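You operate a simulated robot arm through the tools that you are given. There is no shell and no other tool.

Carry out the task below with a simulated robot arm. There is one attempt and no reset: what you move stays moved.

JOB
Fold the flaps of the carton of caps and tape its seam.
Fine: short flaps first; the strip runs end to end; the dispenser is set down on its old spot. Set down upright: tape dispenser.

The check looks at the end state, three seconds after you hand in, the way a careful person would. Anything else that was tipped, shoved, dropped, spilled or broken makes it a failure. Lids that push on must go on centred and level and be pressed home; caps that screw on are set level and turned clockwise until they are tight. Flat cloth is picked up by pressing the open fingertips on it (5 to 10 N) and closing them slowly along it; thin cloth reads only 2 to 8 mm in the jaws.

ROBOT AND FRAMES
A 7-joint arm with a three-finger gripper, fixed in place. Base frame: the origin is at the foot of the arm, x ahead of it, y to its left, z up; the work surface is at about z = 760. Readings come in mm, degrees, newtons and seconds.
Its first joint turns from -166.0 to 166.0 degrees. Payload 2.69 kg.
The TCP is the grasp point between the finger pads, 30 mm short of the fingertips. In the tool frame z runs along the fingers and y along their closing line. Largest opening 128 mm; the body of the gripper starts 117 mm behind the TCP.
Orientation is that of the tool frame in the base frame, as a unit quaternion [x, y, z, w]. With the fingers straight down and closing along the base's y, the tool's x points along the base's -x, its y along +y and its z along -z.

CONTROLS
- The arm moves only by the tool apply_moves. Its argument "moves" is a list that holds one entry, the list of rows, each a list of 7 numbers: the shift along the tool's x, y, z in mm, then the turn, a rotation vector about the tool's x, y, z in degrees, then the closure, from 0 (fully open) to 1 (shut). In form: [[[dx, dy, dz, rx, ry, rz, fingers], ...]]. A call has 1 to 20 rows; each row shifts and turns the commanded pose from where the row before left it, along the tool's axes as they then stand. Rows are played at 5 a second. More than 50 mm and 8.6 degrees between two rows, or a gripper value outside its range, and nothing of the call is played. Where a pose cannot be reached the arm comes as near as it can. A force on the tool above 90 N (or 10 N above the force at the start of the call, whichever is more), or a blocked arm, ends the call early, and 0.2 s more pass. The fingers move at their own pace and stop on an object; they squeeze with about 25 N. The grip force told is the motor's: it shows also when the fingers shut on nothing. Time passes only in rows, and 0.2 s behind the last, so rows that do not move let the fingers close. It gives the time, the measured TCP pose, the force on the tool (base axes), the opening and the grip force at its end, in the units of the frame above (readings bear some noise), with the torque about the TCP (base axes, N m) and any sound that the robot's microphone picked up.
- Cameras (640 x 400 px; columns grow to the right, rows downward): "scene" is fixed at [221.3, 649, 1468.7]; the picture's right is [-0.46, -0.89, 0.00], its down [-0.77, 0.40, -0.50] and it looks along [0.44, -0.23, -0.87] (base axes); focal length 283 px, centre (320, 200). "wrist" rides on the gripper at [58, 54, -131] in the tool frame; the picture's right is [-0.68, 0.74, 0.00], its down [-0.62, -0.57, -0.55] and it looks along [-0.40, -0.37, 0.84] (tool axes); focal length 234 px, centre (320, 200). There is no depth. A picture from a camera that has moved, and an enlarged one, comes with that camera's place and axes in the base frame and with its lens.
- snapshot(camera): a new picture of that camera. It takes no simulated time.
- raise_lower(by): slides the trunk up (or, below 0, down) by that many mm; the arm rides with it, the base frame stays. It gives what a move gives, with no picture.
- close_up(camera, box): a new picture of the part [left, top, right, bottom] of that camera's present view, enlarged. It takes no simulated time.
- close_job(): hands the job in; it is judged then, once.

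Places have to be worked out from the pictures, the camera data and where the tool is seen. Open the gripper and draw the arm clear of the work before you hand the job in, unless the task says otherwise.

The tools are called after "Call:" by a JSON object that holds its "method" and its "body". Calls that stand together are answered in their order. apply_moves: Moves the arm, as the interface text tells. Its arguments: {"type":"object","properties":{"moves":{"type":"array","items":{"type":"array","items":{"type":"array","items":{"type":"number"}}}}},"required":["moves"]} The other tools are called the same way: raise_lower (by) slides the trunk up or down; snapshot (camera) takes a picture; close_up (camera, box) takes an enlarged picture of a part of a camera's view; close_job () hands the job in.

At the start:

```text
t: 0.0
eef_pos: [401.9, 656.7, 1253.2]
tool_rot: [0.0, 1.0, 0.0, 0.0]
wrist_force: [0.8, 0.1, 1.0]
torque: [0.01, 0.0, -0.01]
width: 128.0
grasp_force: 0.1
trunk travel left (down, up): [-150.0, 200.0]
```

scene: 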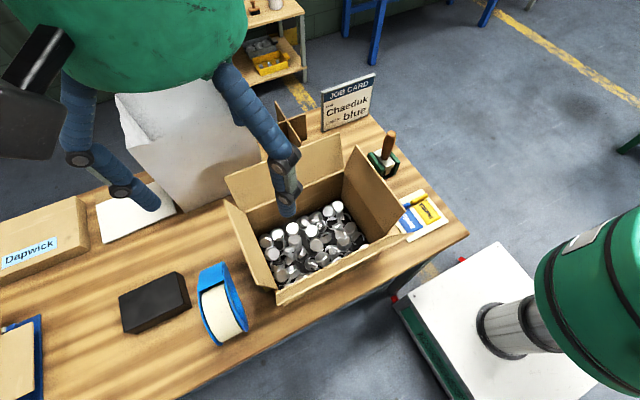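
wrist: 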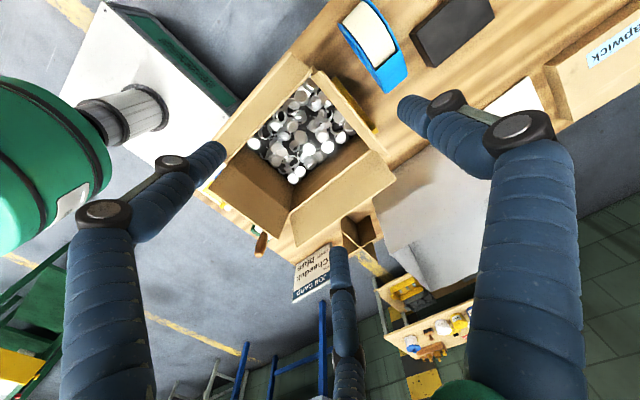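

I'll look closely at the carton, dispenser and surroundings before moving anything.

Call:
{"method": "close_up", "body": {"camera": "scene", "box": [180, 60, 480, 360]}}

Call:
{"method": "close_up", "body": {"camera": "scene", "box": [100, 220, 300, 360]}}

Call:
{"method": "close_up", "body": {"camera": "wrist", "box": [180, 0, 480, 300]}}

Call:
{"method": "close_up", "body": {"camera": "scene", "box": [280, 50, 480, 250]}}

```text
1.33 times, centred on (330, 210) of scene
camera zoom: at [221.3, 649.0, 1468.7], right [-0.46, -0.89, 0.0], down [-0.77, 0.4, -0.5], along [0.44, -0.23, -0.87], focal length 378 px, centre (307, 187)
```

zoom: 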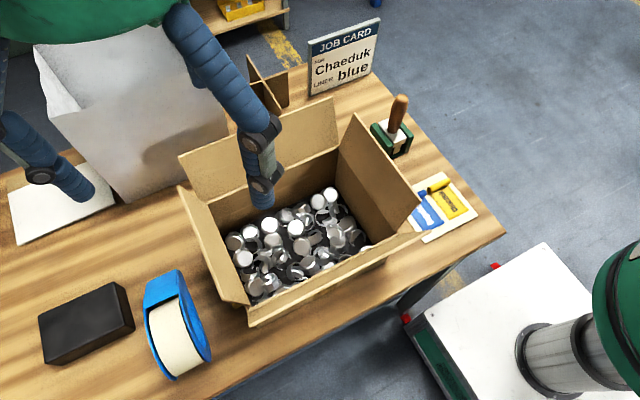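

```text
2.86 times, centred on (200, 290) of scene
camera zoom: at [221.3, 649.0, 1468.7], right [-0.46, -0.89, 0.0], down [-0.77, 0.4, -0.5], along [0.44, -0.23, -0.87], focal length 810 px, centre (663, -57)
```

zoom: 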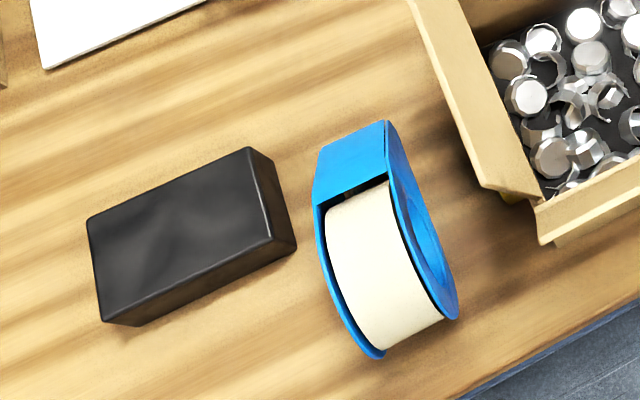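

```text
1.33 times, centred on (330, 150) of wrist
camera zoom: at [343.6, 711.2, 1383.8], right [0.68, 0.74, 0.0], down [0.62, -0.57, 0.55], along [0.4, -0.37, -0.84], focal length 312 px, centre (307, 267)
```

zoom: 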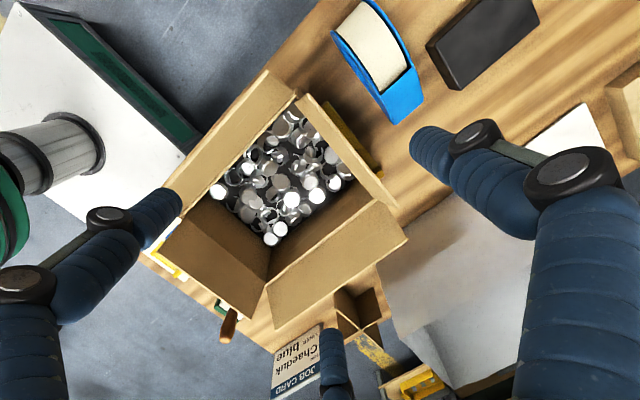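

```text
2.00 times, centred on (380, 150) of scene
camera zoom: at [221.3, 649.0, 1468.7], right [-0.46, -0.89, 0.0], down [-0.77, 0.4, -0.5], along [0.44, -0.23, -0.87], focal length 567 px, centre (200, 300)
```

zoom: 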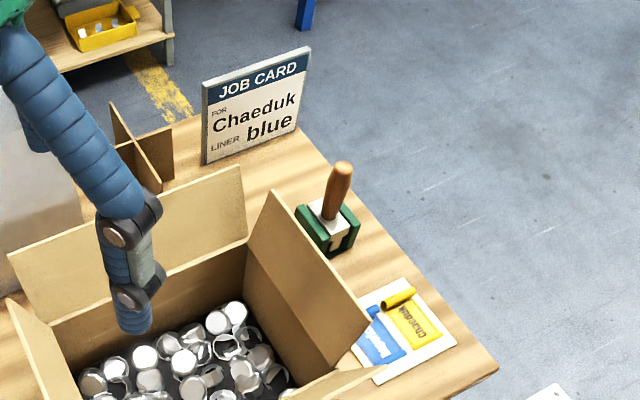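

The carton is around (440, 560) with caps in it, and the dispenser is around (385, 810). I'll move the arm down a little to get a closer wrist view of the carton.

Call:
{"method": "apply_moves", "body": {"moves": [[[20, 0, 25, 0, 0, 0, 0], [20, 0, 25, 0, 0, 0, 0], [20, 0, 25, 0, 0, 0, 0], [20, 0, 25, 0, 0, 0, 0], [0, 0, 0, 0, 0, 0, 0]]]}}

Call:
{"method": "snapshot", "body": {"camera": "wrist"}}

Call:
{"method": "snapshot", "body": {"camera": "scene"}}

```text
t: 1.2
eef_pos: [319.7, 658.8, 1151.0]
tool_rot: [0.0, 1.0, 0.0, 0.0]
wrist_force: [-0.7, 1.3, -0.6]
torque: [-0.06, -0.01, 0.03]
width: 128.1
grasp_force: 0.1
trunk travel left (down, up): [-150.0, 200.0]
```

```text
taken
camera wrist: at [261.8, 713.1, 1282.0], right [0.68, 0.74, 0.0], down [0.62, -0.57, 0.55], along [0.4, -0.37, -0.84], focal length 234 px, centre (320, 200)
```

wrist: 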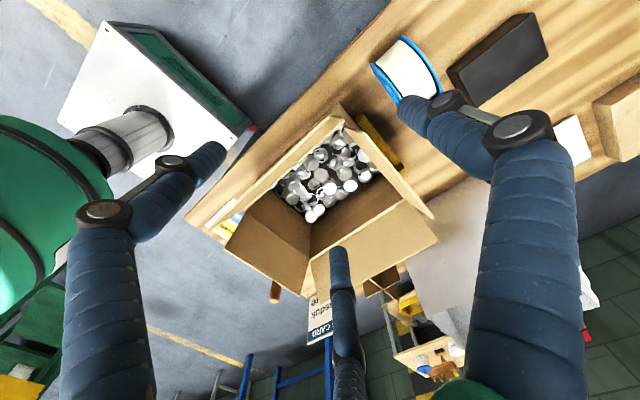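

```text
taken
```

scene: 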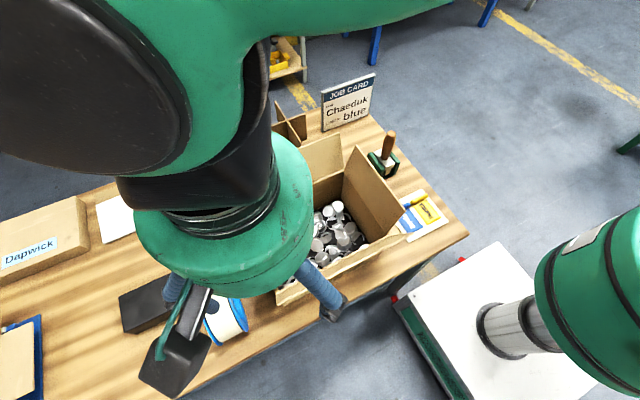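

The gripper skin appears to show three fingers while the text says two, so I'll close and look to understand its actual shape.

Call:
{"method": "apply_moves", "body": {"moves": [[[0, 0, 0, 0, 0, 0, 1], [0, 0, 0, 0, 0, 0, 1], [0, 0, 0, 0, 0, 0, 1], [0, 0, 0, 0, 0, 0, 1]]]}}

Call:
{"method": "snapshot", "body": {"camera": "wrist"}}

Call:
{"method": "snapshot", "body": {"camera": "scene"}}

```text
t: 2.2
eef_pos: [321.7, 658.8, 1151.3]
tool_rot: [-0.001, 1.0, 0.0, 0.001]
wrist_force: [-0.4, 0.2, 0.4]
torque: [0.03, 0.01, 0.01]
width: 2.0
grasp_force: 25.5
trunk travel left (down, up): [-150.0, 200.0]
```

```text
taken
camera wrist: at [262.1, 712.8, 1282.3], right [0.68, 0.74, 0.0], down [0.62, -0.57, 0.55], along [0.4, -0.37, -0.84], focal length 234 px, centre (320, 200)
```

wrist: 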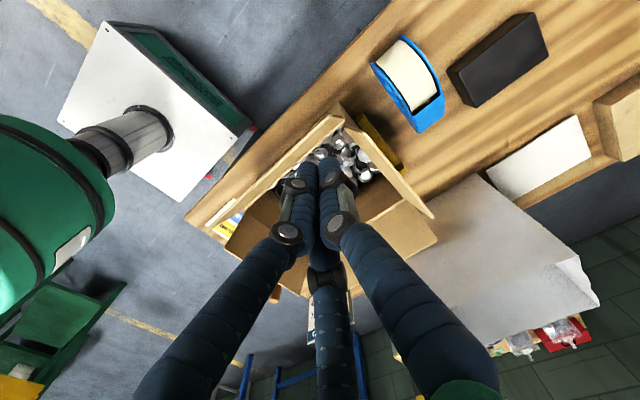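

```text
taken
```

scene: 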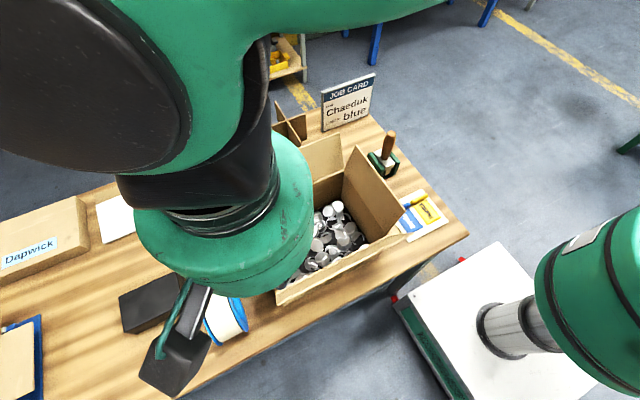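

The closed fingers meet in a point at the TCP line. I'll shift to +y and down so the wrist camera gets a clear look at the tape dispenser.

Call:
{"method": "apply_moves", "body": {"moves": [[[2, 36, 20, 0, 0, 0, 1], [2, 36, 20, 0, 0, 0, 1], [2, 36, 20, 0, 0, 0, 1], [2, 36, 20, 0, 0, 0, 1], [2, 36, 20, 0, 0, 0, 1], [2, 36, 20, 0, 0, 0, 1], [0, 0, 0, 0, 0, 0, 1]]]}}

Call:
{"method": "snapshot", "body": {"camera": "wrist"}}

Call:
{"method": "snapshot", "body": {"camera": "scene"}}

```text
t: 3.8
eef_pos: [310.1, 869.4, 1033.8]
tool_rot: [-0.001, 1.0, -0.001, 0.0]
wrist_force: [-0.7, 0.7, -0.6]
torque: [-0.11, 0.03, 0.06]
width: 2.3
grasp_force: 24.5
trunk travel left (down, up): [-150.0, 200.0]
```

```text
taken
camera wrist: at [251.4, 923.9, 1164.2], right [0.68, 0.74, 0.0], down [0.62, -0.56, 0.55], along [0.4, -0.37, -0.84], focal length 234 px, centre (320, 200)
```

wrist: 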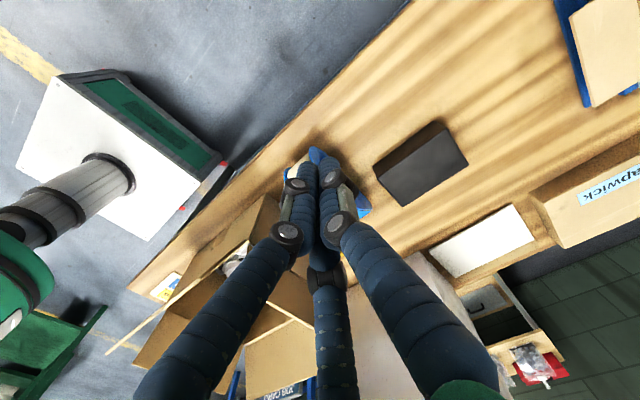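

```text
taken
```

scene: 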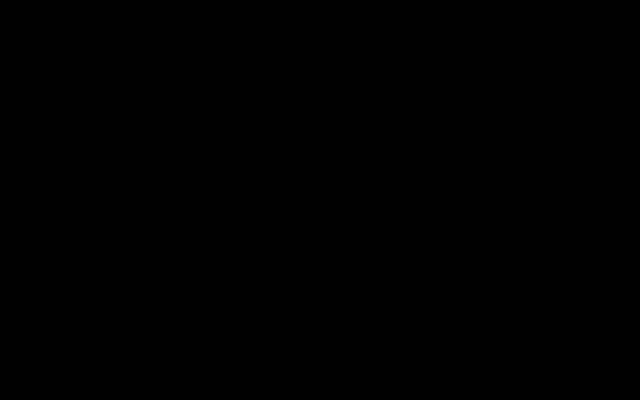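

Fingers hide the dispenser; I'll open them and shift a little to +x/−y so that it appears between the fingers.

Call:
{"method": "apply_moves", "body": {"moves": [[[-20, -15, 0, 0, 0, 0, 0], [-20, -15, 0, 0, 0, 0, 0], [0, 0, 0, 0, 0, 0, 0], [0, 0, 0, 0, 0, 0, 0]]]}}

Call:
{"method": "snapshot", "body": {"camera": "wrist"}}

Call:
{"method": "close_up", "body": {"camera": "wrist", "box": [220, 60, 420, 260]}}

Call:
{"method": "snapshot", "body": {"camera": "scene"}}

```text
t: 4.8
eef_pos: [350.3, 839.9, 1032.7]
tool_rot: [-0.001, 1.0, 0.0, 0.0]
wrist_force: [1.0, -0.1, -0.1]
torque: [0.0, -0.02, 0.02]
width: 128.0
grasp_force: 0.1
trunk travel left (down, up): [-150.0, 200.0]
```

```text
taken
camera wrist: at [290.4, 893.6, 1163.4], right [0.68, 0.74, 0.0], down [0.62, -0.56, 0.55], along [0.4, -0.37, -0.84], focal length 234 px, centre (320, 200)
```

wrist: 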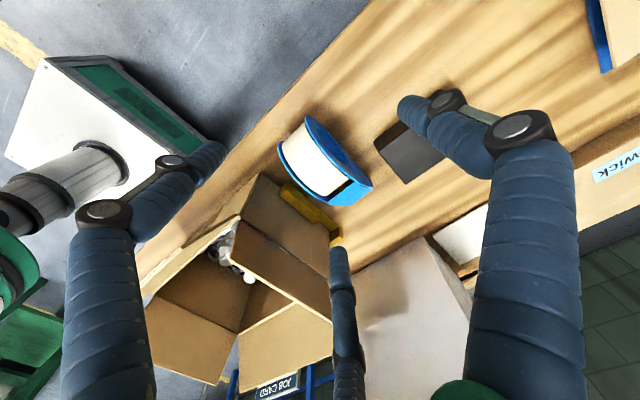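

```text
2.00 times, centred on (320, 160) of wrist
camera zoom: at [290.4, 893.6, 1163.4], right [0.68, 0.74, 0.0], down [0.62, -0.56, 0.55], along [0.4, -0.37, -0.84], focal length 468 px, centre (320, 280)
```

zoom: 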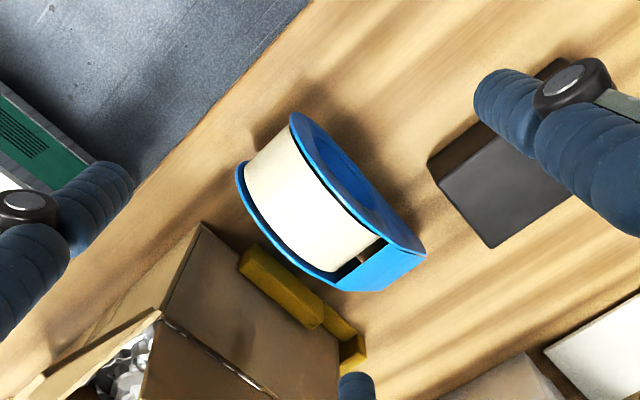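

```text
taken
```

scene: 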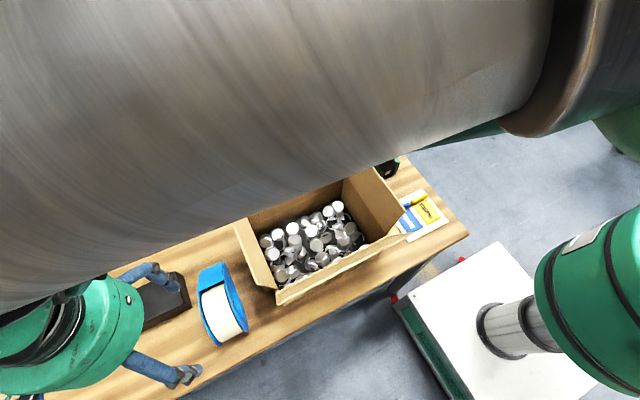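

The dispenser's two cheeks are at y≈759 and y≈820, roll centre around x≈404, with a sloping nose at x≈520; a yellow cutter lies between it and the carton. I'll move above and turn the wrist to view the nose from the +x side.

Call:
{"method": "apply_moves", "body": {"moves": [[[-42, -2, -10, 0, 0, 0, 0], [-42, -2, -10, 0, 0, 0, 0], [-42, -2, -10, 0, 0, 0, 0], [-42, -2, -10, 0, 0, 0, 0], [-42, -2, -10, 0, 0, 0, 0], [0, 0, 0, 0, 0, 8.2, 0], [0, 0, 0, 0, 0, 8.2, 0], [0, 0, 0, 0, 0, 8.2, 0], [0, 0, 0, 0, 0, 8.2, 0], [0, 0, 0, 0, 0, 8.2, 0], [0, 0, 0, 0, 0, 8.2, 0], [0, 0, 0, 0, 0, 8.2, 0], [0, 0, 0, 0, 0, 8.2, 0], [0, 0, 0, 0, 0, 8.2, 0], [0, 0, 0, 0, 0, 8.2, 0], [0, 0, 0, 0, 0, 8.0, 0], [0, 0, 0, 0, 0, 0, 0]]]}}

Call:
{"method": "snapshot", "body": {"camera": "wrist"}}

Call:
{"method": "close_up", "body": {"camera": "wrist", "box": [220, 40, 420, 240]}}

Call:
{"method": "snapshot", "body": {"camera": "scene"}}

```text
t: 8.4
eef_pos: [561.1, 833.2, 1082.0]
tool_rot: [0.707, 0.707, -0.001, 0.0]
wrist_force: [-0.6, 0.8, -0.9]
torque: [0.01, 0.01, 0.02]
width: 127.9
grasp_force: 0.0
trunk travel left (down, up): [-150.0, 200.0]
```

```text
taken
camera wrist: at [613.3, 891.9, 1213.6], right [0.74, -0.68, 0.0], down [-0.57, -0.62, 0.55], along [-0.37, -0.4, -0.84], focal length 234 px, centre (320, 200)
```

wrist: 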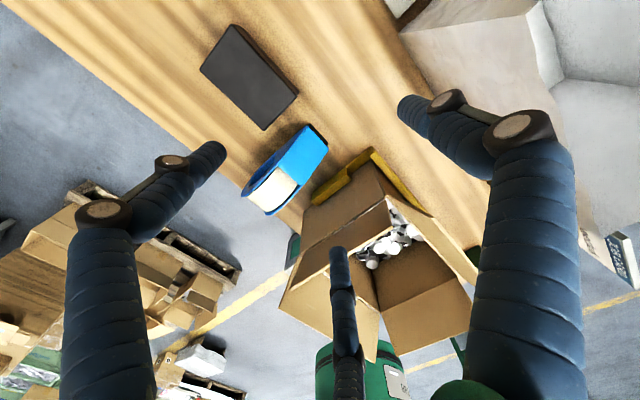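

```text
2.00 times, centred on (320, 140) of wrist
camera zoom: at [613.3, 891.9, 1213.6], right [0.74, -0.68, 0.0], down [-0.57, -0.62, 0.55], along [-0.37, -0.4, -0.84], focal length 468 px, centre (320, 320)
```

zoom: 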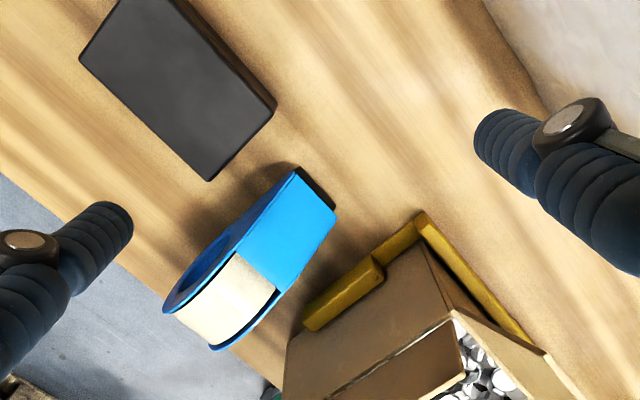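

```text
taken
```

scene: 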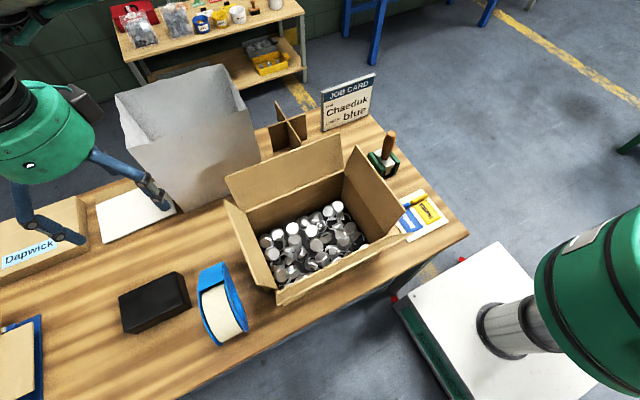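

The arm is now out of the scene camera's view; I'll take enlarged pictures of the dispenser's nose and the carton for measuring.

Call:
{"method": "close_up", "body": {"camera": "wrist", "box": [230, 105, 350, 225]}}

Call:
{"method": "close_up", "body": {"camera": "scene", "box": [210, 120, 430, 310]}}

Call:
{"method": "close_up", "body": {"camera": "scene", "box": [180, 250, 270, 350]}}

Call:
{"method": "close_up", "body": {"camera": "wrist", "box": [270, 140, 480, 350]}}

```text
3.33 times, centred on (290, 165) of wrist
camera zoom: at [613.3, 891.9, 1213.6], right [0.74, -0.68, 0.0], down [-0.57, -0.62, 0.55], along [-0.37, -0.4, -0.84], focal length 781 px, centre (420, 317)
```

zoom: 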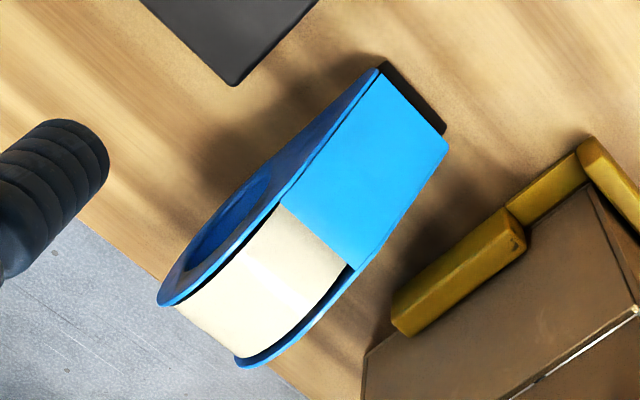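

```text
2.11 times, centred on (320, 215) of scene
camera zoom: at [221.3, 649.0, 1468.7], right [-0.46, -0.89, 0.0], down [-0.77, 0.4, -0.5], along [0.44, -0.23, -0.87], focal length 597 px, centre (320, 168)
```

zoom: 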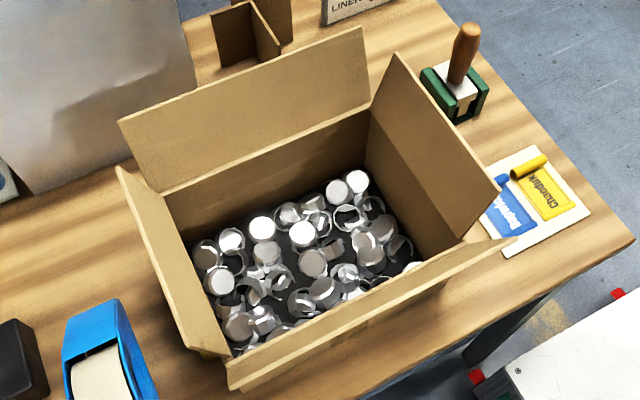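

```text
4.00 times, centred on (225, 300) of scene
camera zoom: at [221.3, 649.0, 1468.7], right [-0.46, -0.89, 0.0], down [-0.77, 0.4, -0.5], along [0.44, -0.23, -0.87], focal length 1134 px, centre (700, -200)
```

zoom: 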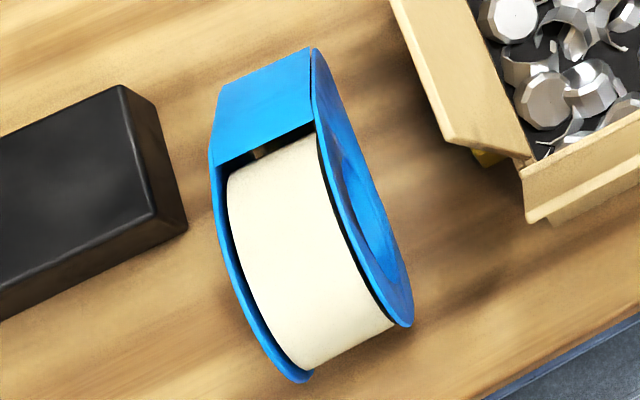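

```text
1.90 times, centred on (375, 245) of wrist
camera zoom: at [613.3, 891.9, 1213.6], right [0.74, -0.68, 0.0], down [-0.57, -0.62, 0.55], along [-0.37, -0.4, -0.84], focal length 446 px, centre (215, 114)
```

zoom: 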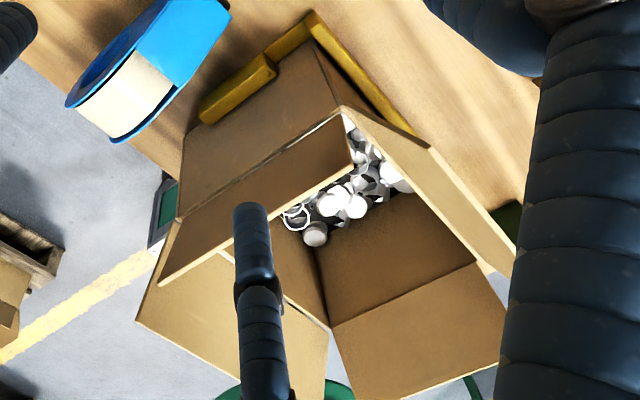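

Measurements: carton rim z≈902, x≈365–555, y≈418–671, flaps ≈95 mm leaning outward 15–25°, so the short flaps are the +y and −y ones (seam along y at x≈460). I'll close the fingers and come in outside the +y short flap.

Call:
{"method": "apply_moves", "body": {"moves": [[[-31, -34, 0, 0, 0, 0, 1], [-31, -34, 0, 0, 0, 0, 1], [-31, -33, 0, 0, 0, 0, 1], [0, 0, 25, 0, 0, 0, 1], [0, 0, 25, 0, 0, 0, 1], [0, 0, 25, 0, 0, 0, 1], [0, 0, 0, 0, 0, 0, 1]]]}}

Call:
{"method": "snapshot", "body": {"camera": "wrist"}}

Call:
{"method": "snapshot", "body": {"camera": "scene"}}

```text
t: 10.0
eef_pos: [457.9, 735.5, 1008.1]
tool_rot: [0.707, 0.707, 0.0, 0.0]
wrist_force: [-0.3, -0.7, 0.3]
torque: [0.01, -0.02, -0.02]
width: 2.2
grasp_force: 25.2
trunk travel left (down, up): [-150.0, 200.0]
```

```text
taken
camera wrist: at [512.0, 795.1, 1139.6], right [0.74, -0.68, 0.0], down [-0.57, -0.62, 0.55], along [-0.37, -0.4, -0.84], focal length 234 px, centre (320, 200)
```

wrist: 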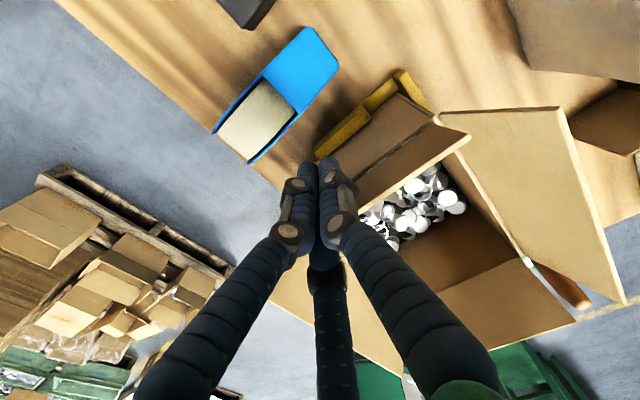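

```text
taken
```

scene: 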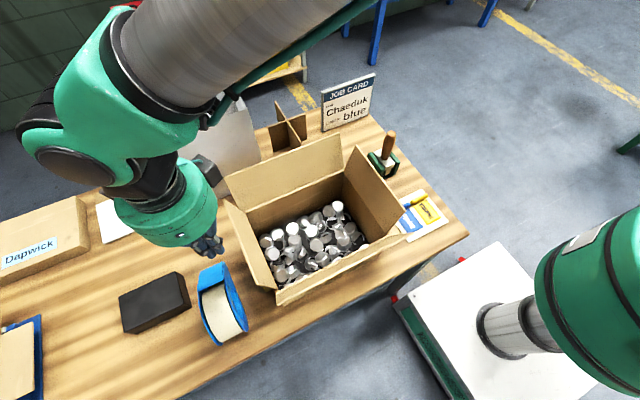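

Fingertips are just outside the +y short flap. I'll sweep along its folding arc toward −y, and stop level with the rim.

Call:
{"method": "apply_moves", "body": {"moves": [[[-29.5, 0, 1, 0, 0, 0, 1], [-14, 0, -3, 0, 0, 0, 1], [-13, 0, -2, 0, 0, 0, 1], [-13, 0, 1, 0, 0, 0, 1], [-14, 0, 4, 0, 0, 0, 1], [-13, 0, 6, 0, 0, 0, 1], [-11.4, 0, 8, 0, 0, 0, 1], [-9.6, 0, 10, 0, 0, 0, 1], [-8.3, 0, 11, 0, 0, 0, 1], [-5.7, 0, 11, 0, 0, 0, 1], [-4, 0, 13, 0, 0, 0, 1], [-2, 0, 10, 0, 0, 0, 1], [0, 0, 4, 0, 0, 0, 1], [0, 0, 0, 0, 0, 0, 1]]]}}

Call:
{"method": "snapshot", "body": {"camera": "wrist"}}

Call:
{"method": "snapshot", "body": {"camera": "scene"}}

```text
t: 13.0
eef_pos: [461.3, 602.4, 934.4]
tool_rot: [0.707, 0.707, -0.001, 0.0]
wrist_force: [-0.1, 0.3, -0.7]
torque: [0.01, 0.02, -0.01]
width: 2.2
grasp_force: 25.3
trunk travel left (down, up): [-150.0, 200.0]
```

```text
taken
camera wrist: at [513.6, 661.3, 1064.3], right [0.74, -0.68, 0.0], down [-0.57, -0.62, 0.55], along [-0.37, -0.4, -0.84], focal length 234 px, centre (320, 200)
```

wrist: 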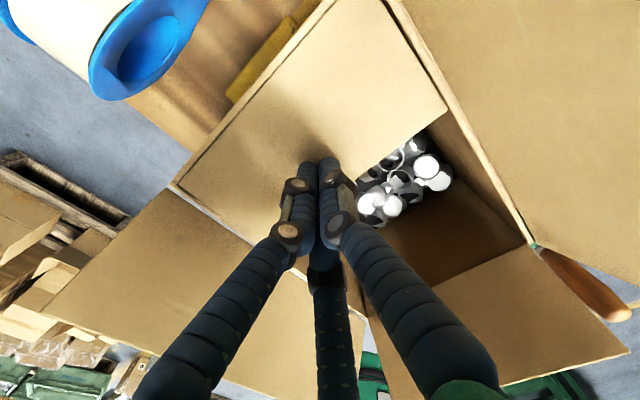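

```text
taken
```

scene: 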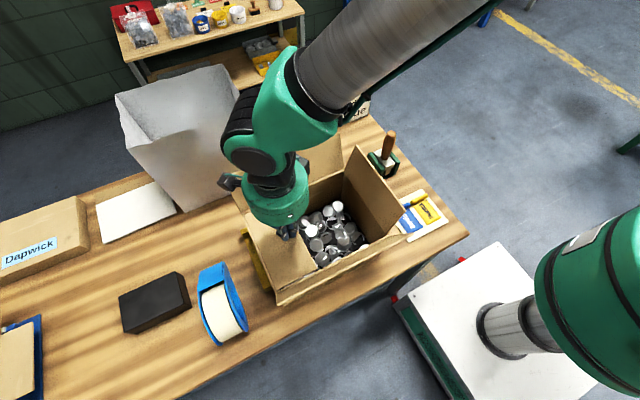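

The +y short flap is down near level, with almost no force. I'll lift away and see whether it stays folded.

Call:
{"method": "apply_moves", "body": {"moves": [[[0, 0, -30, 0, 0, 0, 1], [0, 0, -40, 0, 0, 0, 1], [0, 0, -40, 0, 0, 0, 1], [0, 0, -40, 0, 0, 0, 1], [0, 0, 0, 0, 0, 0, 1], [0, 0, 0, 0, 0, 0, 1]]]}}

Call:
{"method": "snapshot", "body": {"camera": "wrist"}}

Call:
{"method": "close_up", "body": {"camera": "scene", "box": [210, 120, 430, 310]}}

```text
t: 14.4
eef_pos: [460.2, 604.4, 1085.1]
tool_rot: [0.707, 0.707, 0.0, 0.0]
wrist_force: [0.3, 0.2, -0.1]
torque: [0.0, 0.0, 0.0]
width: 2.1
grasp_force: 25.3
trunk travel left (down, up): [-150.0, 200.0]
```

```text
taken
camera wrist: at [512.8, 663.6, 1215.7], right [0.74, -0.68, 0.0], down [-0.56, -0.62, 0.55], along [-0.37, -0.4, -0.84], focal length 234 px, centre (320, 200)
```

wrist: 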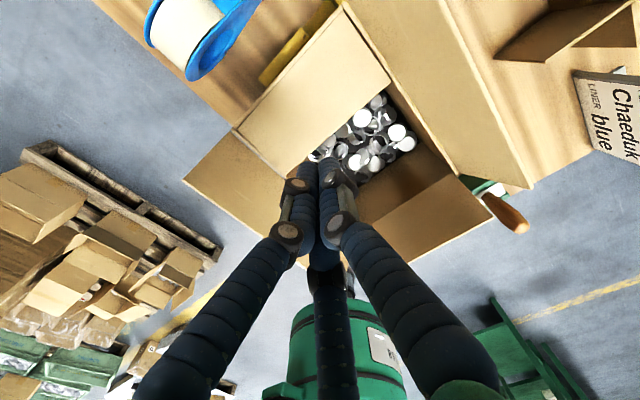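

```text
2.11 times, centred on (320, 215) of scene
camera zoom: at [221.3, 649.0, 1468.7], right [-0.46, -0.89, 0.0], down [-0.77, 0.4, -0.5], along [0.44, -0.23, -0.87], focal length 597 px, centre (320, 168)
```

zoom: 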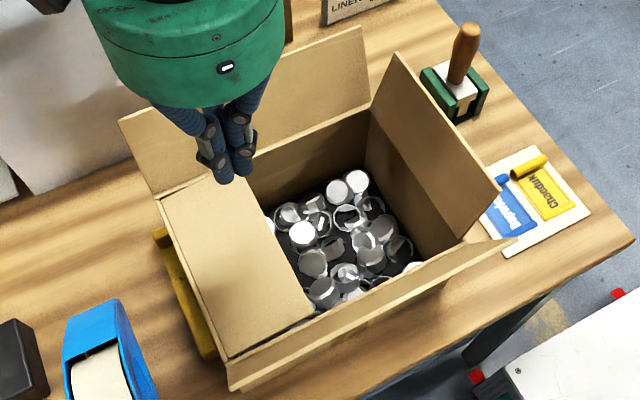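

The flap stays folded on its own. Now I'll go over the box to outside the −y short flap, staying above flap height, then lower.

Call:
{"method": "apply_moves", "body": {"moves": [[[-43, 0, -3, 0, 0, 0, 1], [-43, 0, 0, 0, 0, 0, 1], [-43, 0, 0, 0, 0, 0, 1], [-43, 0, 0, 0, 0, 0, 1], [-43, 0, 0, 0, 0, 0, 1], [-48, 0, 0, 0, 0, 0, 1], [0, 0, 29, 0, 0, 0, 1], [0, 0, 29, 0, 0, 0, 1], [0, 0, 29, 0, 0, 0, 1], [0, 0, 0, 0, 0, 0, 1]]]}}

Call:
{"method": "snapshot", "body": {"camera": "wrist"}}

Call:
{"method": "snapshot", "body": {"camera": "scene"}}

```text
t: 16.6
eef_pos: [461.3, 341.6, 1000.7]
tool_rot: [0.707, 0.707, 0.0, 0.0]
wrist_force: [0.3, 0.8, 0.1]
torque: [-0.05, 0.02, -0.01]
width: 2.1
grasp_force: 25.3
trunk travel left (down, up): [-150.0, 200.0]
```

```text
taken
camera wrist: at [514.4, 400.9, 1131.4], right [0.74, -0.68, 0.0], down [-0.56, -0.62, 0.55], along [-0.37, -0.4, -0.84], focal length 234 px, centre (320, 200)
```

wrist: 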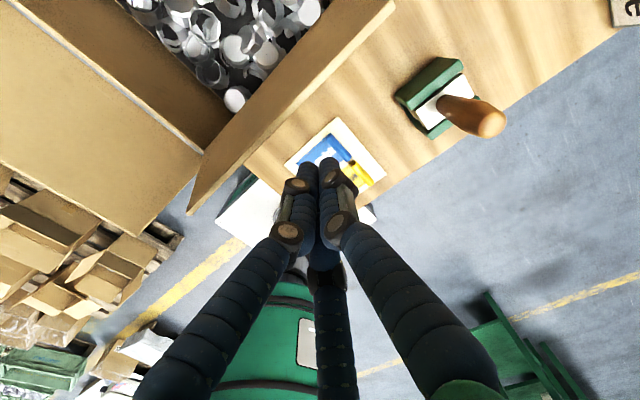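

```text
taken
```

scene: 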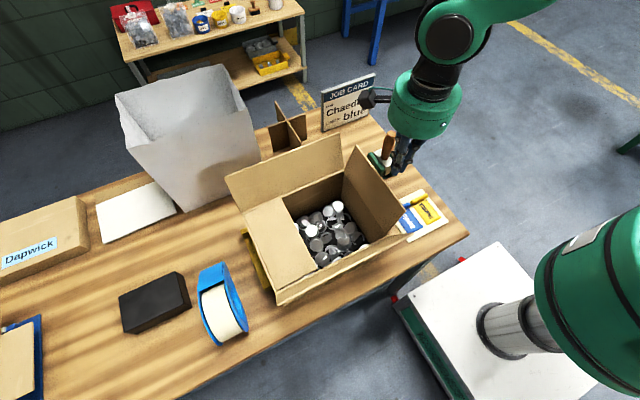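

The fingertips are outside the −y short flap with clearance. I'll sweep it inward along its arc.

Call:
{"method": "apply_moves", "body": {"moves": [[[28.4, 0, 0, 0, 0, 0, 1], [19, 0, -8, 0, 0, 0, 1], [21, 0, -3, 0, 0, 0, 1], [17, 0, 2, 0, 0, 0, 1], [15.5, 0, 5, 0, 0, 0, 1], [14.5, 0, 8, 0, 0, 0, 1], [12.5, 0, 11.5, 0, 0, 0, 1], [8.5, 0, 11.5, 0, 0, 0, 1], [6, 0, 12, 0, 0, 0, 1], [4, 0, 13.4, 0, 0, 0, 1], [2, 0, 13.6, 0, 0, 0, 1], [0, 0, 0, 0, 0, 0, 1], [0, 0, -40, 0, 0, 0, 1], [0, 0, -45, 0, 0, 0, 1], [0, 0, -45, 0, 0, 0, 1], [0, 0, -40, 0, 0, 0, 1], [0, 0, 0, 0, 0, 0, 1]]]}}

Call:
{"method": "snapshot", "body": {"camera": "wrist"}}

Call:
{"method": "close_up", "body": {"camera": "scene", "box": [210, 120, 430, 310]}}

```text
t: 20.2
eef_pos: [459.9, 487.0, 1106.7]
tool_rot: [0.707, 0.707, 0.0, -0.001]
wrist_force: [-0.7, 0.5, -0.3]
torque: [0.03, -0.06, -0.02]
width: 2.3
grasp_force: 25.2
trunk travel left (down, up): [-150.0, 200.0]
```

```text
taken
camera wrist: at [512.9, 545.6, 1237.9], right [0.74, -0.68, 0.0], down [-0.57, -0.62, 0.55], along [-0.37, -0.4, -0.84], focal length 234 px, centre (320, 200)
```

wrist: 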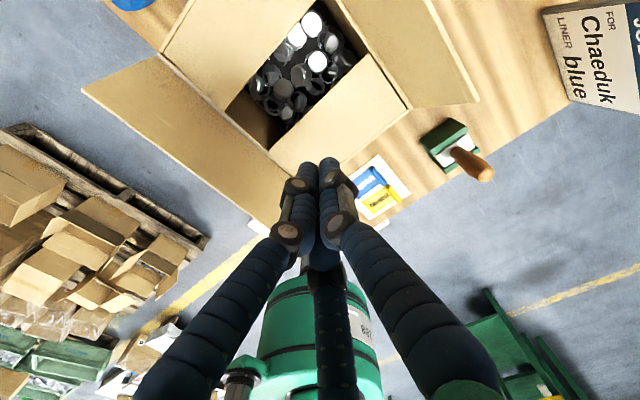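

```text
2.11 times, centred on (320, 215) of scene
camera zoom: at [221.3, 649.0, 1468.7], right [-0.46, -0.89, 0.0], down [-0.77, 0.4, -0.5], along [0.44, -0.23, -0.87], focal length 597 px, centre (320, 168)
```

zoom: 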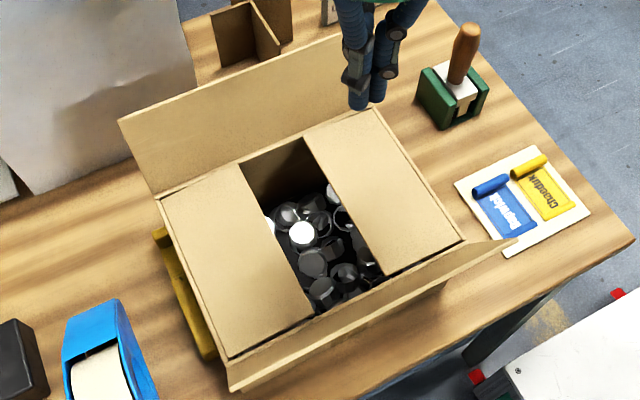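

Both short flaps lie flat. Next the +x long flap: I'll turn the wrist back so the camera stays over the box, move beyond that flap and lower outside it.

Call:
{"method": "apply_moves", "body": {"moves": [[[0, 0, 0, 0, 0, -8.2, 1], [0, 0, 0, 0, 0, -8.2, 1], [0, 0, 0, 0, 0, -8.2, 1], [0, 0, 0, 0, 0, -8.2, 1], [0, 0, 0, 0, 0, -8.2, 1], [0, 0, 0, 0, 0, -8.2, 1], [0, 0, 0, 0, 0, -8.2, 1], [0, 0, 0, 0, 0, -8.2, 1], [0, 0, 0, 0, 0, -8.2, 1], [0, 0, 0, 0, 0, -8.2, 1], [0, 0, 0, 0, 0, -8, 1], [-42, 11, 0, 0, 0, 0, 1], [-42, 11, 0, 0, 0, 0, 1], [-42, 11, 0, 0, 0, 0, 1], [-42, 11, 0, 0, 0, 0, 1], [0, 0, 35, 0, 0, 0, 1], [0, 0, 0, 0, 0, 0, 1]]]}}

Call:
{"method": "snapshot", "body": {"camera": "wrist"}}

Call:
{"method": "snapshot", "body": {"camera": "scene"}}

```text
t: 23.8
eef_pos: [629.9, 530.5, 1071.4]
tool_rot: [0.001, 1.0, 0.0, -0.001]
wrist_force: [0.3, 0.2, 0.1]
torque: [-0.03, 0.01, -0.01]
width: 2.3
grasp_force: 25.3
trunk travel left (down, up): [-150.0, 200.0]
```

```text
taken
camera wrist: at [569.7, 584.3, 1202.5], right [0.68, 0.74, 0.0], down [0.62, -0.56, 0.55], along [0.4, -0.37, -0.84], focal length 234 px, centre (320, 200)
```

wrist: 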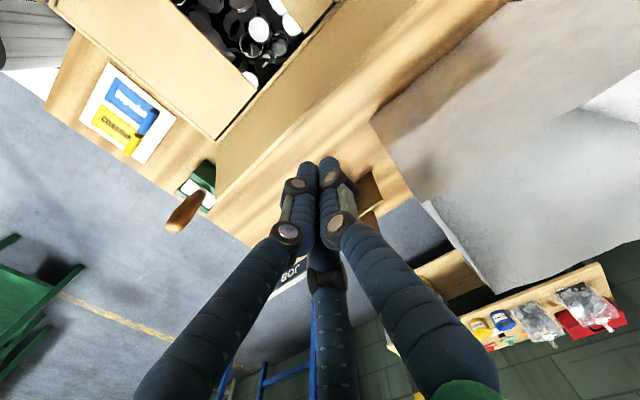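

```text
taken
```

scene: 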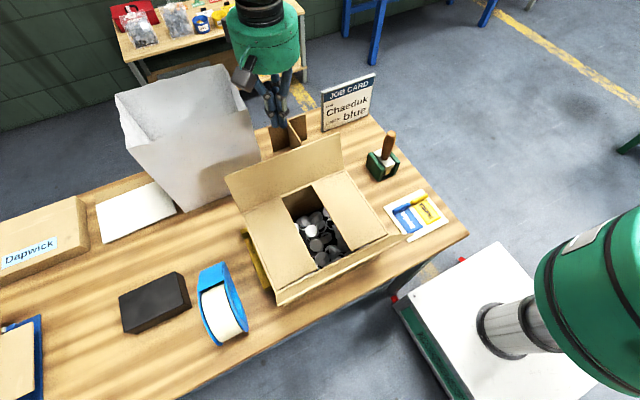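

Clear of the white bin and divider. Lower outside the +x long flap and fold it inward along its arc, then lift.

Call:
{"method": "apply_moves", "body": {"moves": [[[0, 0, 36, 0, 0, 0, 1], [0, 0, 36, 0, 0, 0, 1], [23, 0, 0, 0, 0, 0, 1], [19, 0, -9.5, 0, 0, 0, 1], [20, 0, -5, 0, 0, 0, 1], [18, 0, 1, 0, 0, 0, 1], [16, 0, 4, 0, 0, 0, 1], [15, 0, 7, 0, 0, 0, 1], [13.5, 0, 10.5, 0, 0, 0, 1], [10, 0, 11.5, 0, 0, 0, 1], [7, 0, 12, 0, 0, 0, 1], [4.5, 0, 13, 0, 0, 0, 1], [3, 0, 12, 0, 0, 0, 1], [0, 0, 4, 0, 0, 0, 1], [0, 0, 0, 0, 0, 0, 1]]]}}

Call:
{"method": "snapshot", "body": {"camera": "scene"}}

Call:
{"method": "snapshot", "body": {"camera": "wrist"}}

```text
t: 27.0
eef_pos: [478.8, 530.6, 934.6]
tool_rot: [0.0, 1.0, 0.0, 0.0]
wrist_force: [-0.6, 0.7, 0.3]
torque: [-0.02, 0.0, 0.02]
width: 2.2
grasp_force: 25.0
trunk travel left (down, up): [-150.0, 200.0]
```

```text
taken
```

scene: 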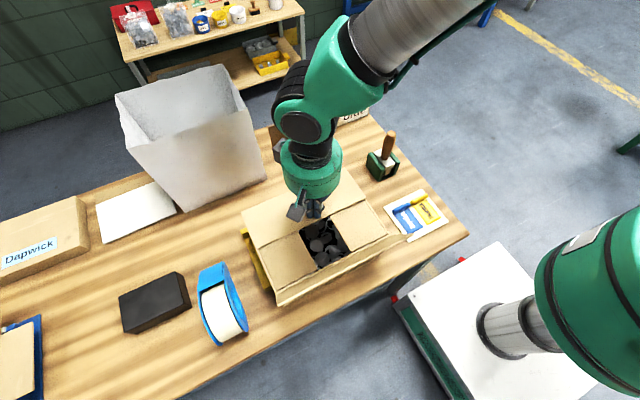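

```text
taken
camera wrist: at [420.1, 585.3, 1066.0], right [0.68, 0.74, 0.0], down [0.62, -0.56, 0.55], along [0.4, -0.37, -0.84], focal length 234 px, centre (320, 200)
```

wrist: 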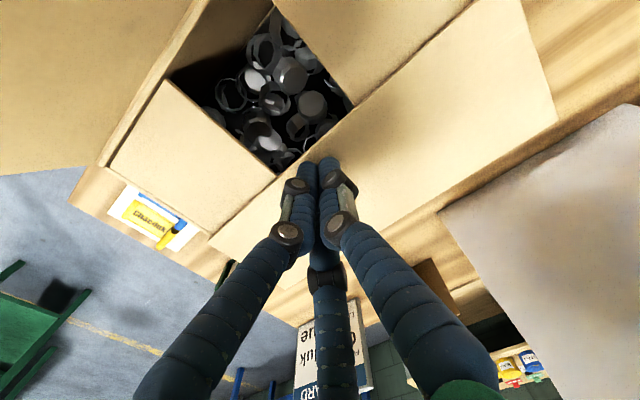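

The +x long flap is down. I'll lift, go across to outside the −x long flap.

Call:
{"method": "apply_moves", "body": {"moves": [[[0, 0, -40, 0, 0, 0, 1], [0, 0, -45, 0, 0, 0, 1], [0, 0, -45, 0, 0, 0, 1], [0, 0, -45, 0, 0, 0, 1], [48, 2, 0, 0, 0, 0, 1], [48, 2, 0, 0, 0, 0, 1], [48, 2, 0, 0, 0, 0, 1], [48, 2, 0, 0, 0, 0, 1], [0, 0, 38, 0, 0, 0, 1], [0, 0, 38, 0, 0, 0, 1], [0, 0, 33, 0, 0, 0, 1], [0, 0, 0, 0, 0, 0, 1]]]}}

Call:
{"method": "snapshot", "body": {"camera": "wrist"}}

Call:
{"method": "snapshot", "body": {"camera": "scene"}}

```text
t: 29.6
eef_pos: [286.5, 543.9, 1001.5]
tool_rot: [0.001, 1.0, 0.0, -0.001]
wrist_force: [1.2, -0.1, -0.2]
torque: [-0.03, -0.01, 0.0]
width: 2.2
grasp_force: 25.0
trunk travel left (down, up): [-150.0, 200.0]
```

```text
taken
camera wrist: at [228.1, 597.4, 1133.2], right [0.68, 0.74, 0.0], down [0.62, -0.56, 0.55], along [0.4, -0.37, -0.84], focal length 234 px, centre (320, 200)
```

wrist: 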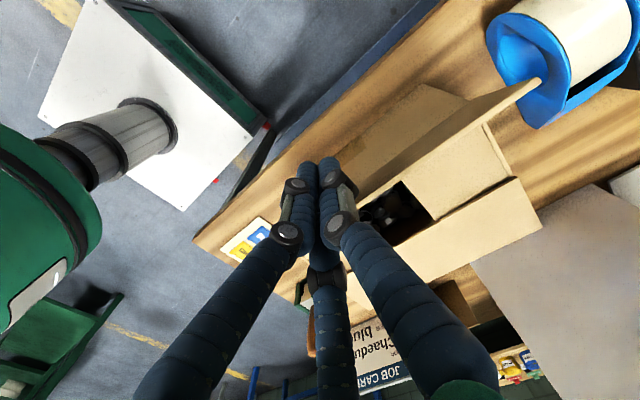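

```text
taken
```

scene: 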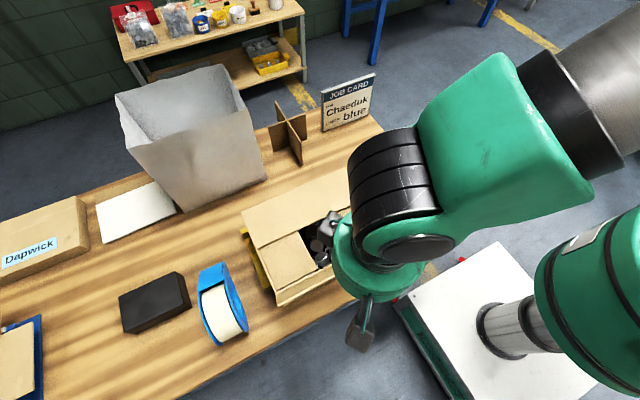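

Tips are outside the −x long flap with the other three folded. Sweep it over along the mirrored arc, then lift.

Call:
{"method": "apply_moves", "body": {"moves": [[[-24.5, 0, 1, 0, 0, 0, 1], [-19, 0, -9.5, 0, 0, 0, 1], [-20, 0, -5, 0, 0, 0, 1], [-18, 0, 1, 0, 0, 0, 1], [-16, 0, 4, 0, 0, 0, 1], [-15, 0, 7, 0, 0, 0, 1], [-13.6, 0, 10.5, 0, 0, 0, 1], [-10, 0, 11.5, 0, 0, 0, 1], [-7, 0, 12, 0, 0, 0, 1], [-4.5, 0, 13, 0, 0, 0, 1], [-3, 0, 13, 0, 0, 0, 1], [0, 0, 4, 0, 0, 0, 1], [0, 0, 0, 0, 0, 0, 1]]]}}

Call:
{"method": "snapshot", "body": {"camera": "wrist"}}

```text
t: 32.4
eef_pos: [439.4, 539.4, 940.1]
tool_rot: [0.0, 1.0, 0.0, 0.001]
wrist_force: [0.2, -0.1, 1.1]
torque: [-0.01, -0.02, -0.03]
width: 2.2
grasp_force: 25.2
trunk travel left (down, up): [-150.0, 200.0]
```

```text
taken
camera wrist: at [380.2, 593.6, 1070.7], right [0.68, 0.74, 0.0], down [0.62, -0.56, 0.55], along [0.4, -0.37, -0.84], focal length 234 px, centre (320, 200)
```

wrist: 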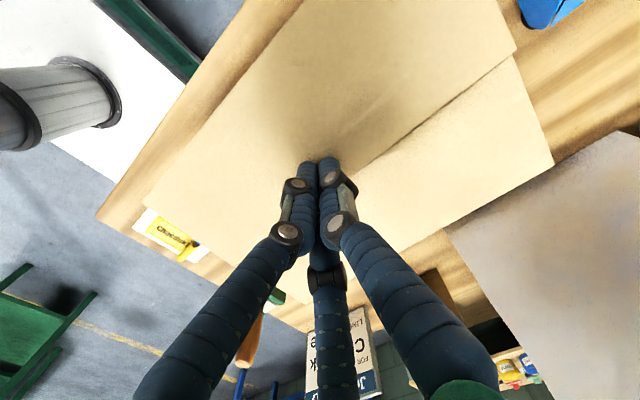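

The last long flap is nearly level; I'll press a few more mm gently to seat it, then lift off and inspect.

Call:
{"method": "apply_moves", "body": {"moves": [[[0, 0, 2, 0, 0, 0, 1], [0, 0, 2, 0, 0, 0, 1], [0, 0, 2, 0, 0, 0, 1], [0, 0, 0, 0, 0, 0, 1]]]}}

Call:
{"method": "apply_moves", "body": {"moves": [[[0, 0, -40, 0, 0, 0, 1], [0, 0, -45, 0, 0, 0, 1], [0, 0, -45, 0, 0, 0, 1], [0, 0, -45, 0, 0, 0, 1], [0, 30, 0, 0, 0, 0, 1], [0, 45, 0, 0, 0, 0, 1], [0, 45, 0, 0, 0, 0, 1], [0, 45, 0, 0, 0, 0, 0], [0, 45, 0, 0, 0, 0, 0], [0, 45, 0, 0, 0, 0, 0], [0, 0, 0, 0, 0, 0, 0]]]}}

Call:
{"method": "snapshot", "body": {"camera": "wrist"}}

Call:
{"method": "close_up", "body": {"camera": "scene", "box": [210, 120, 430, 310]}}

```text
t: 33.4
eef_pos: [437.9, 539.6, 934.6]
tool_rot: [0.0, 1.0, 0.0, 0.0]
wrist_force: [-0.4, 0.8, 0.0]
torque: [0.03, -0.03, -0.02]
width: 2.5
grasp_force: 25.5
trunk travel left (down, up): [-150.0, 200.0]
```

```text
t: 35.8
eef_pos: [439.1, 793.3, 1108.2]
tool_rot: [0.001, 1.0, 0.0, 0.0]
wrist_force: [0.5, 0.1, -1.4]
torque: [-0.06, 0.0, 0.01]
width: 128.0
grasp_force: 0.1
trunk travel left (down, up): [-150.0, 200.0]
```

```text
taken
camera wrist: at [380.4, 847.4, 1239.4], right [0.68, 0.74, 0.0], down [0.62, -0.56, 0.55], along [0.4, -0.37, -0.84], focal length 234 px, centre (320, 200)
```

wrist: 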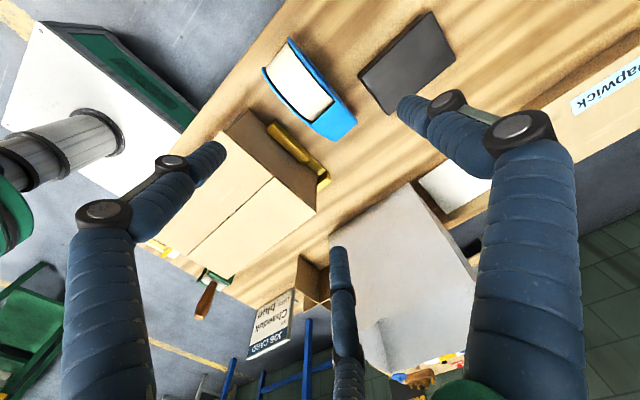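

```text
2.11 times, centred on (320, 215) of scene
camera zoom: at [221.3, 649.0, 1468.7], right [-0.46, -0.89, 0.0], down [-0.77, 0.4, -0.5], along [0.44, -0.23, -0.87], focal length 597 px, centre (320, 168)
```

zoom: 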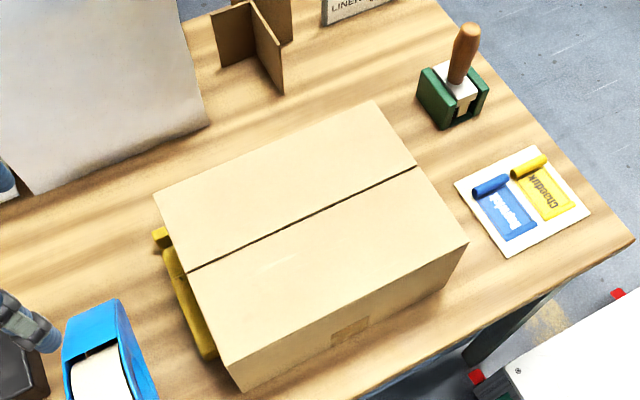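

The carton is closed, with the seam along x≈459 from y≈410 to y≈674, top at z≈905. Now I'll look closely at the dispenser from above it to refine the grasp.

Call:
{"method": "close_up", "body": {"camera": "wrist", "box": [240, 0, 460, 160]}}

Call:
{"method": "close_up", "body": {"camera": "scene", "box": [110, 250, 270, 350]}}

```text
2.50 times, centred on (350, 80) of wrist
camera zoom: at [380.4, 847.4, 1239.4], right [0.68, 0.74, 0.0], down [0.62, -0.56, 0.55], along [0.4, -0.37, -0.84], focal length 585 px, centre (245, 500)
```

zoom: 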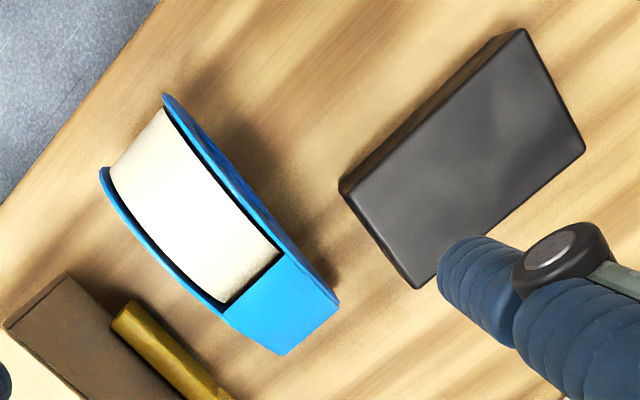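

```text
4.00 times, centred on (190, 300) of scene
camera zoom: at [221.3, 649.0, 1468.7], right [-0.46, -0.89, 0.0], down [-0.77, 0.4, -0.5], along [0.44, -0.23, -0.87], focal length 1134 px, centre (840, -200)
```

zoom: 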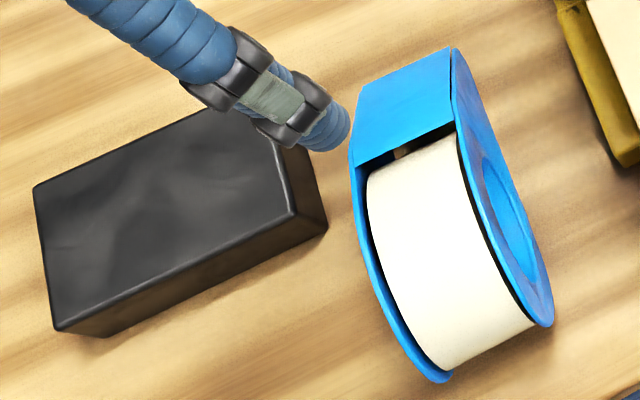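

The refined estimate is centre y≈793, width≈58, and the black box edge is at y≈868, so I'll use a partial opening (~90 mm) and descend straight onto the dispenser.

Call:
{"method": "apply_moves", "body": {"moves": [[[0, 0, 40, 0, 0, 0, 0.3], [0, 0, 40, 0, 0, 0, 0.3], [0, 0, 40, 0, 0, 0, 0.3], [-1, 0, 40, 0, 0, 0, 0.3], [0, 0, 20, 0, 0, 0, 0.3], [0, 0, 0, 0, 0, 0, 0.3]]]}}

Call:
{"method": "snapshot", "body": {"camera": "scene"}}

Call:
{"method": "snapshot", "body": {"camera": "wrist"}}

```text
t: 37.2
eef_pos: [437.2, 793.7, 927.2]
tool_rot: [0.0, 1.0, 0.0, 0.0]
wrist_force: [1.0, 0.0, -0.2]
torque: [0.03, 0.0, 0.01]
width: 89.5
grasp_force: 0.1
trunk travel left (down, up): [-150.0, 200.0]
```

```text
taken
```

scene: 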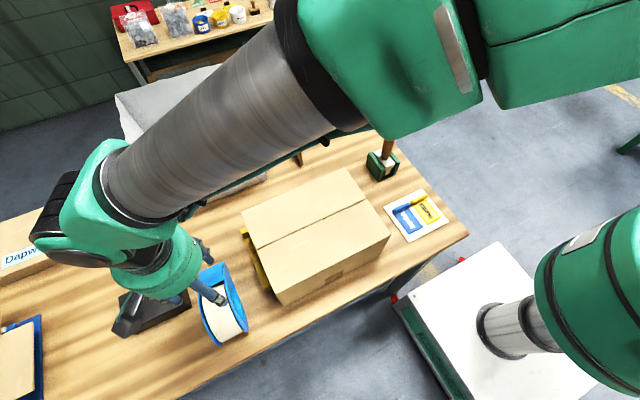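

```text
taken
camera wrist: at [377.7, 847.5, 1057.9], right [0.68, 0.74, 0.0], down [0.62, -0.57, 0.55], along [0.4, -0.37, -0.84], focal length 234 px, centre (320, 200)
```

wrist: 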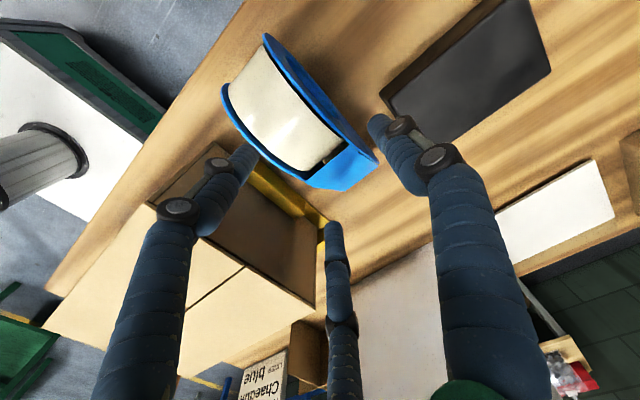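

The fingers straddle the dispenser cleanly. I'll descend to grasp height and close gently.

Call:
{"method": "apply_moves", "body": {"moves": [[[0, 0, 30, 0, 0, 0, 0.3], [0, 0, 30, 0, 0, 0, 0.3], [0, 0, 15, 0, 0, 0, 0.3], [0, 0, 11, 0, 0, 0, 0.3], [0, 0, 0, 0, 0, 0, 0.3]]]}}

Call:
{"method": "snapshot", "body": {"camera": "wrist"}}

Call:
{"method": "close_up", "body": {"camera": "scene", "box": [110, 220, 290, 360]}}

```text
t: 38.4
eef_pos: [436.5, 795.1, 842.7]
tool_rot: [0.0, 1.0, 0.0, 0.0]
wrist_force: [-0.6, 1.6, 1.4]
torque: [-0.03, 0.01, -0.01]
width: 104.6
grasp_force: 0.1
trunk travel left (down, up): [-150.0, 200.0]
```

```text
taken
camera wrist: at [378.0, 850.0, 973.1], right [0.68, 0.74, 0.0], down [0.62, -0.57, 0.55], along [0.4, -0.37, -0.84], focal length 234 px, centre (320, 200)
```

wrist: 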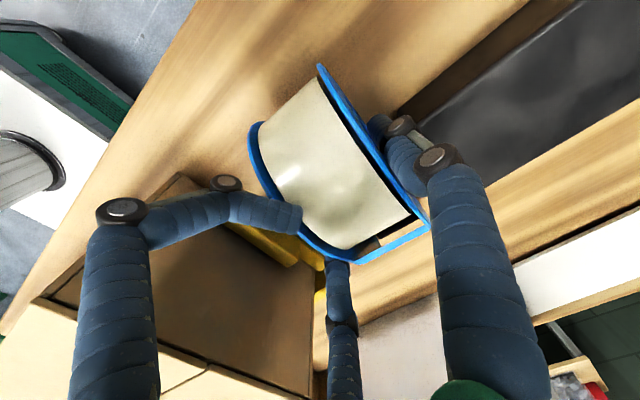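

```text
2.86 times, centred on (200, 290) of scene
camera zoom: at [221.3, 649.0, 1468.7], right [-0.46, -0.89, 0.0], down [-0.77, 0.4, -0.5], along [0.44, -0.23, -0.87], focal length 810 px, centre (663, -57)
```

zoom: 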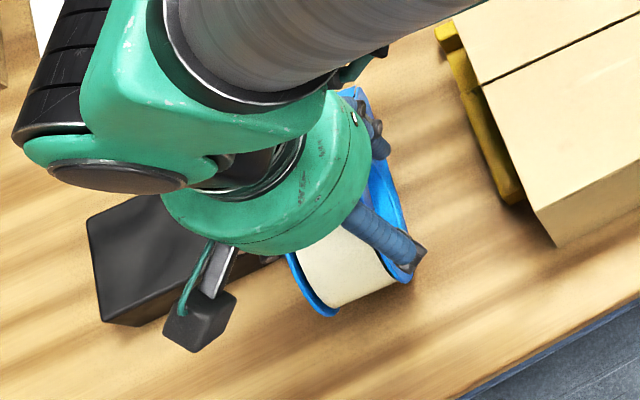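

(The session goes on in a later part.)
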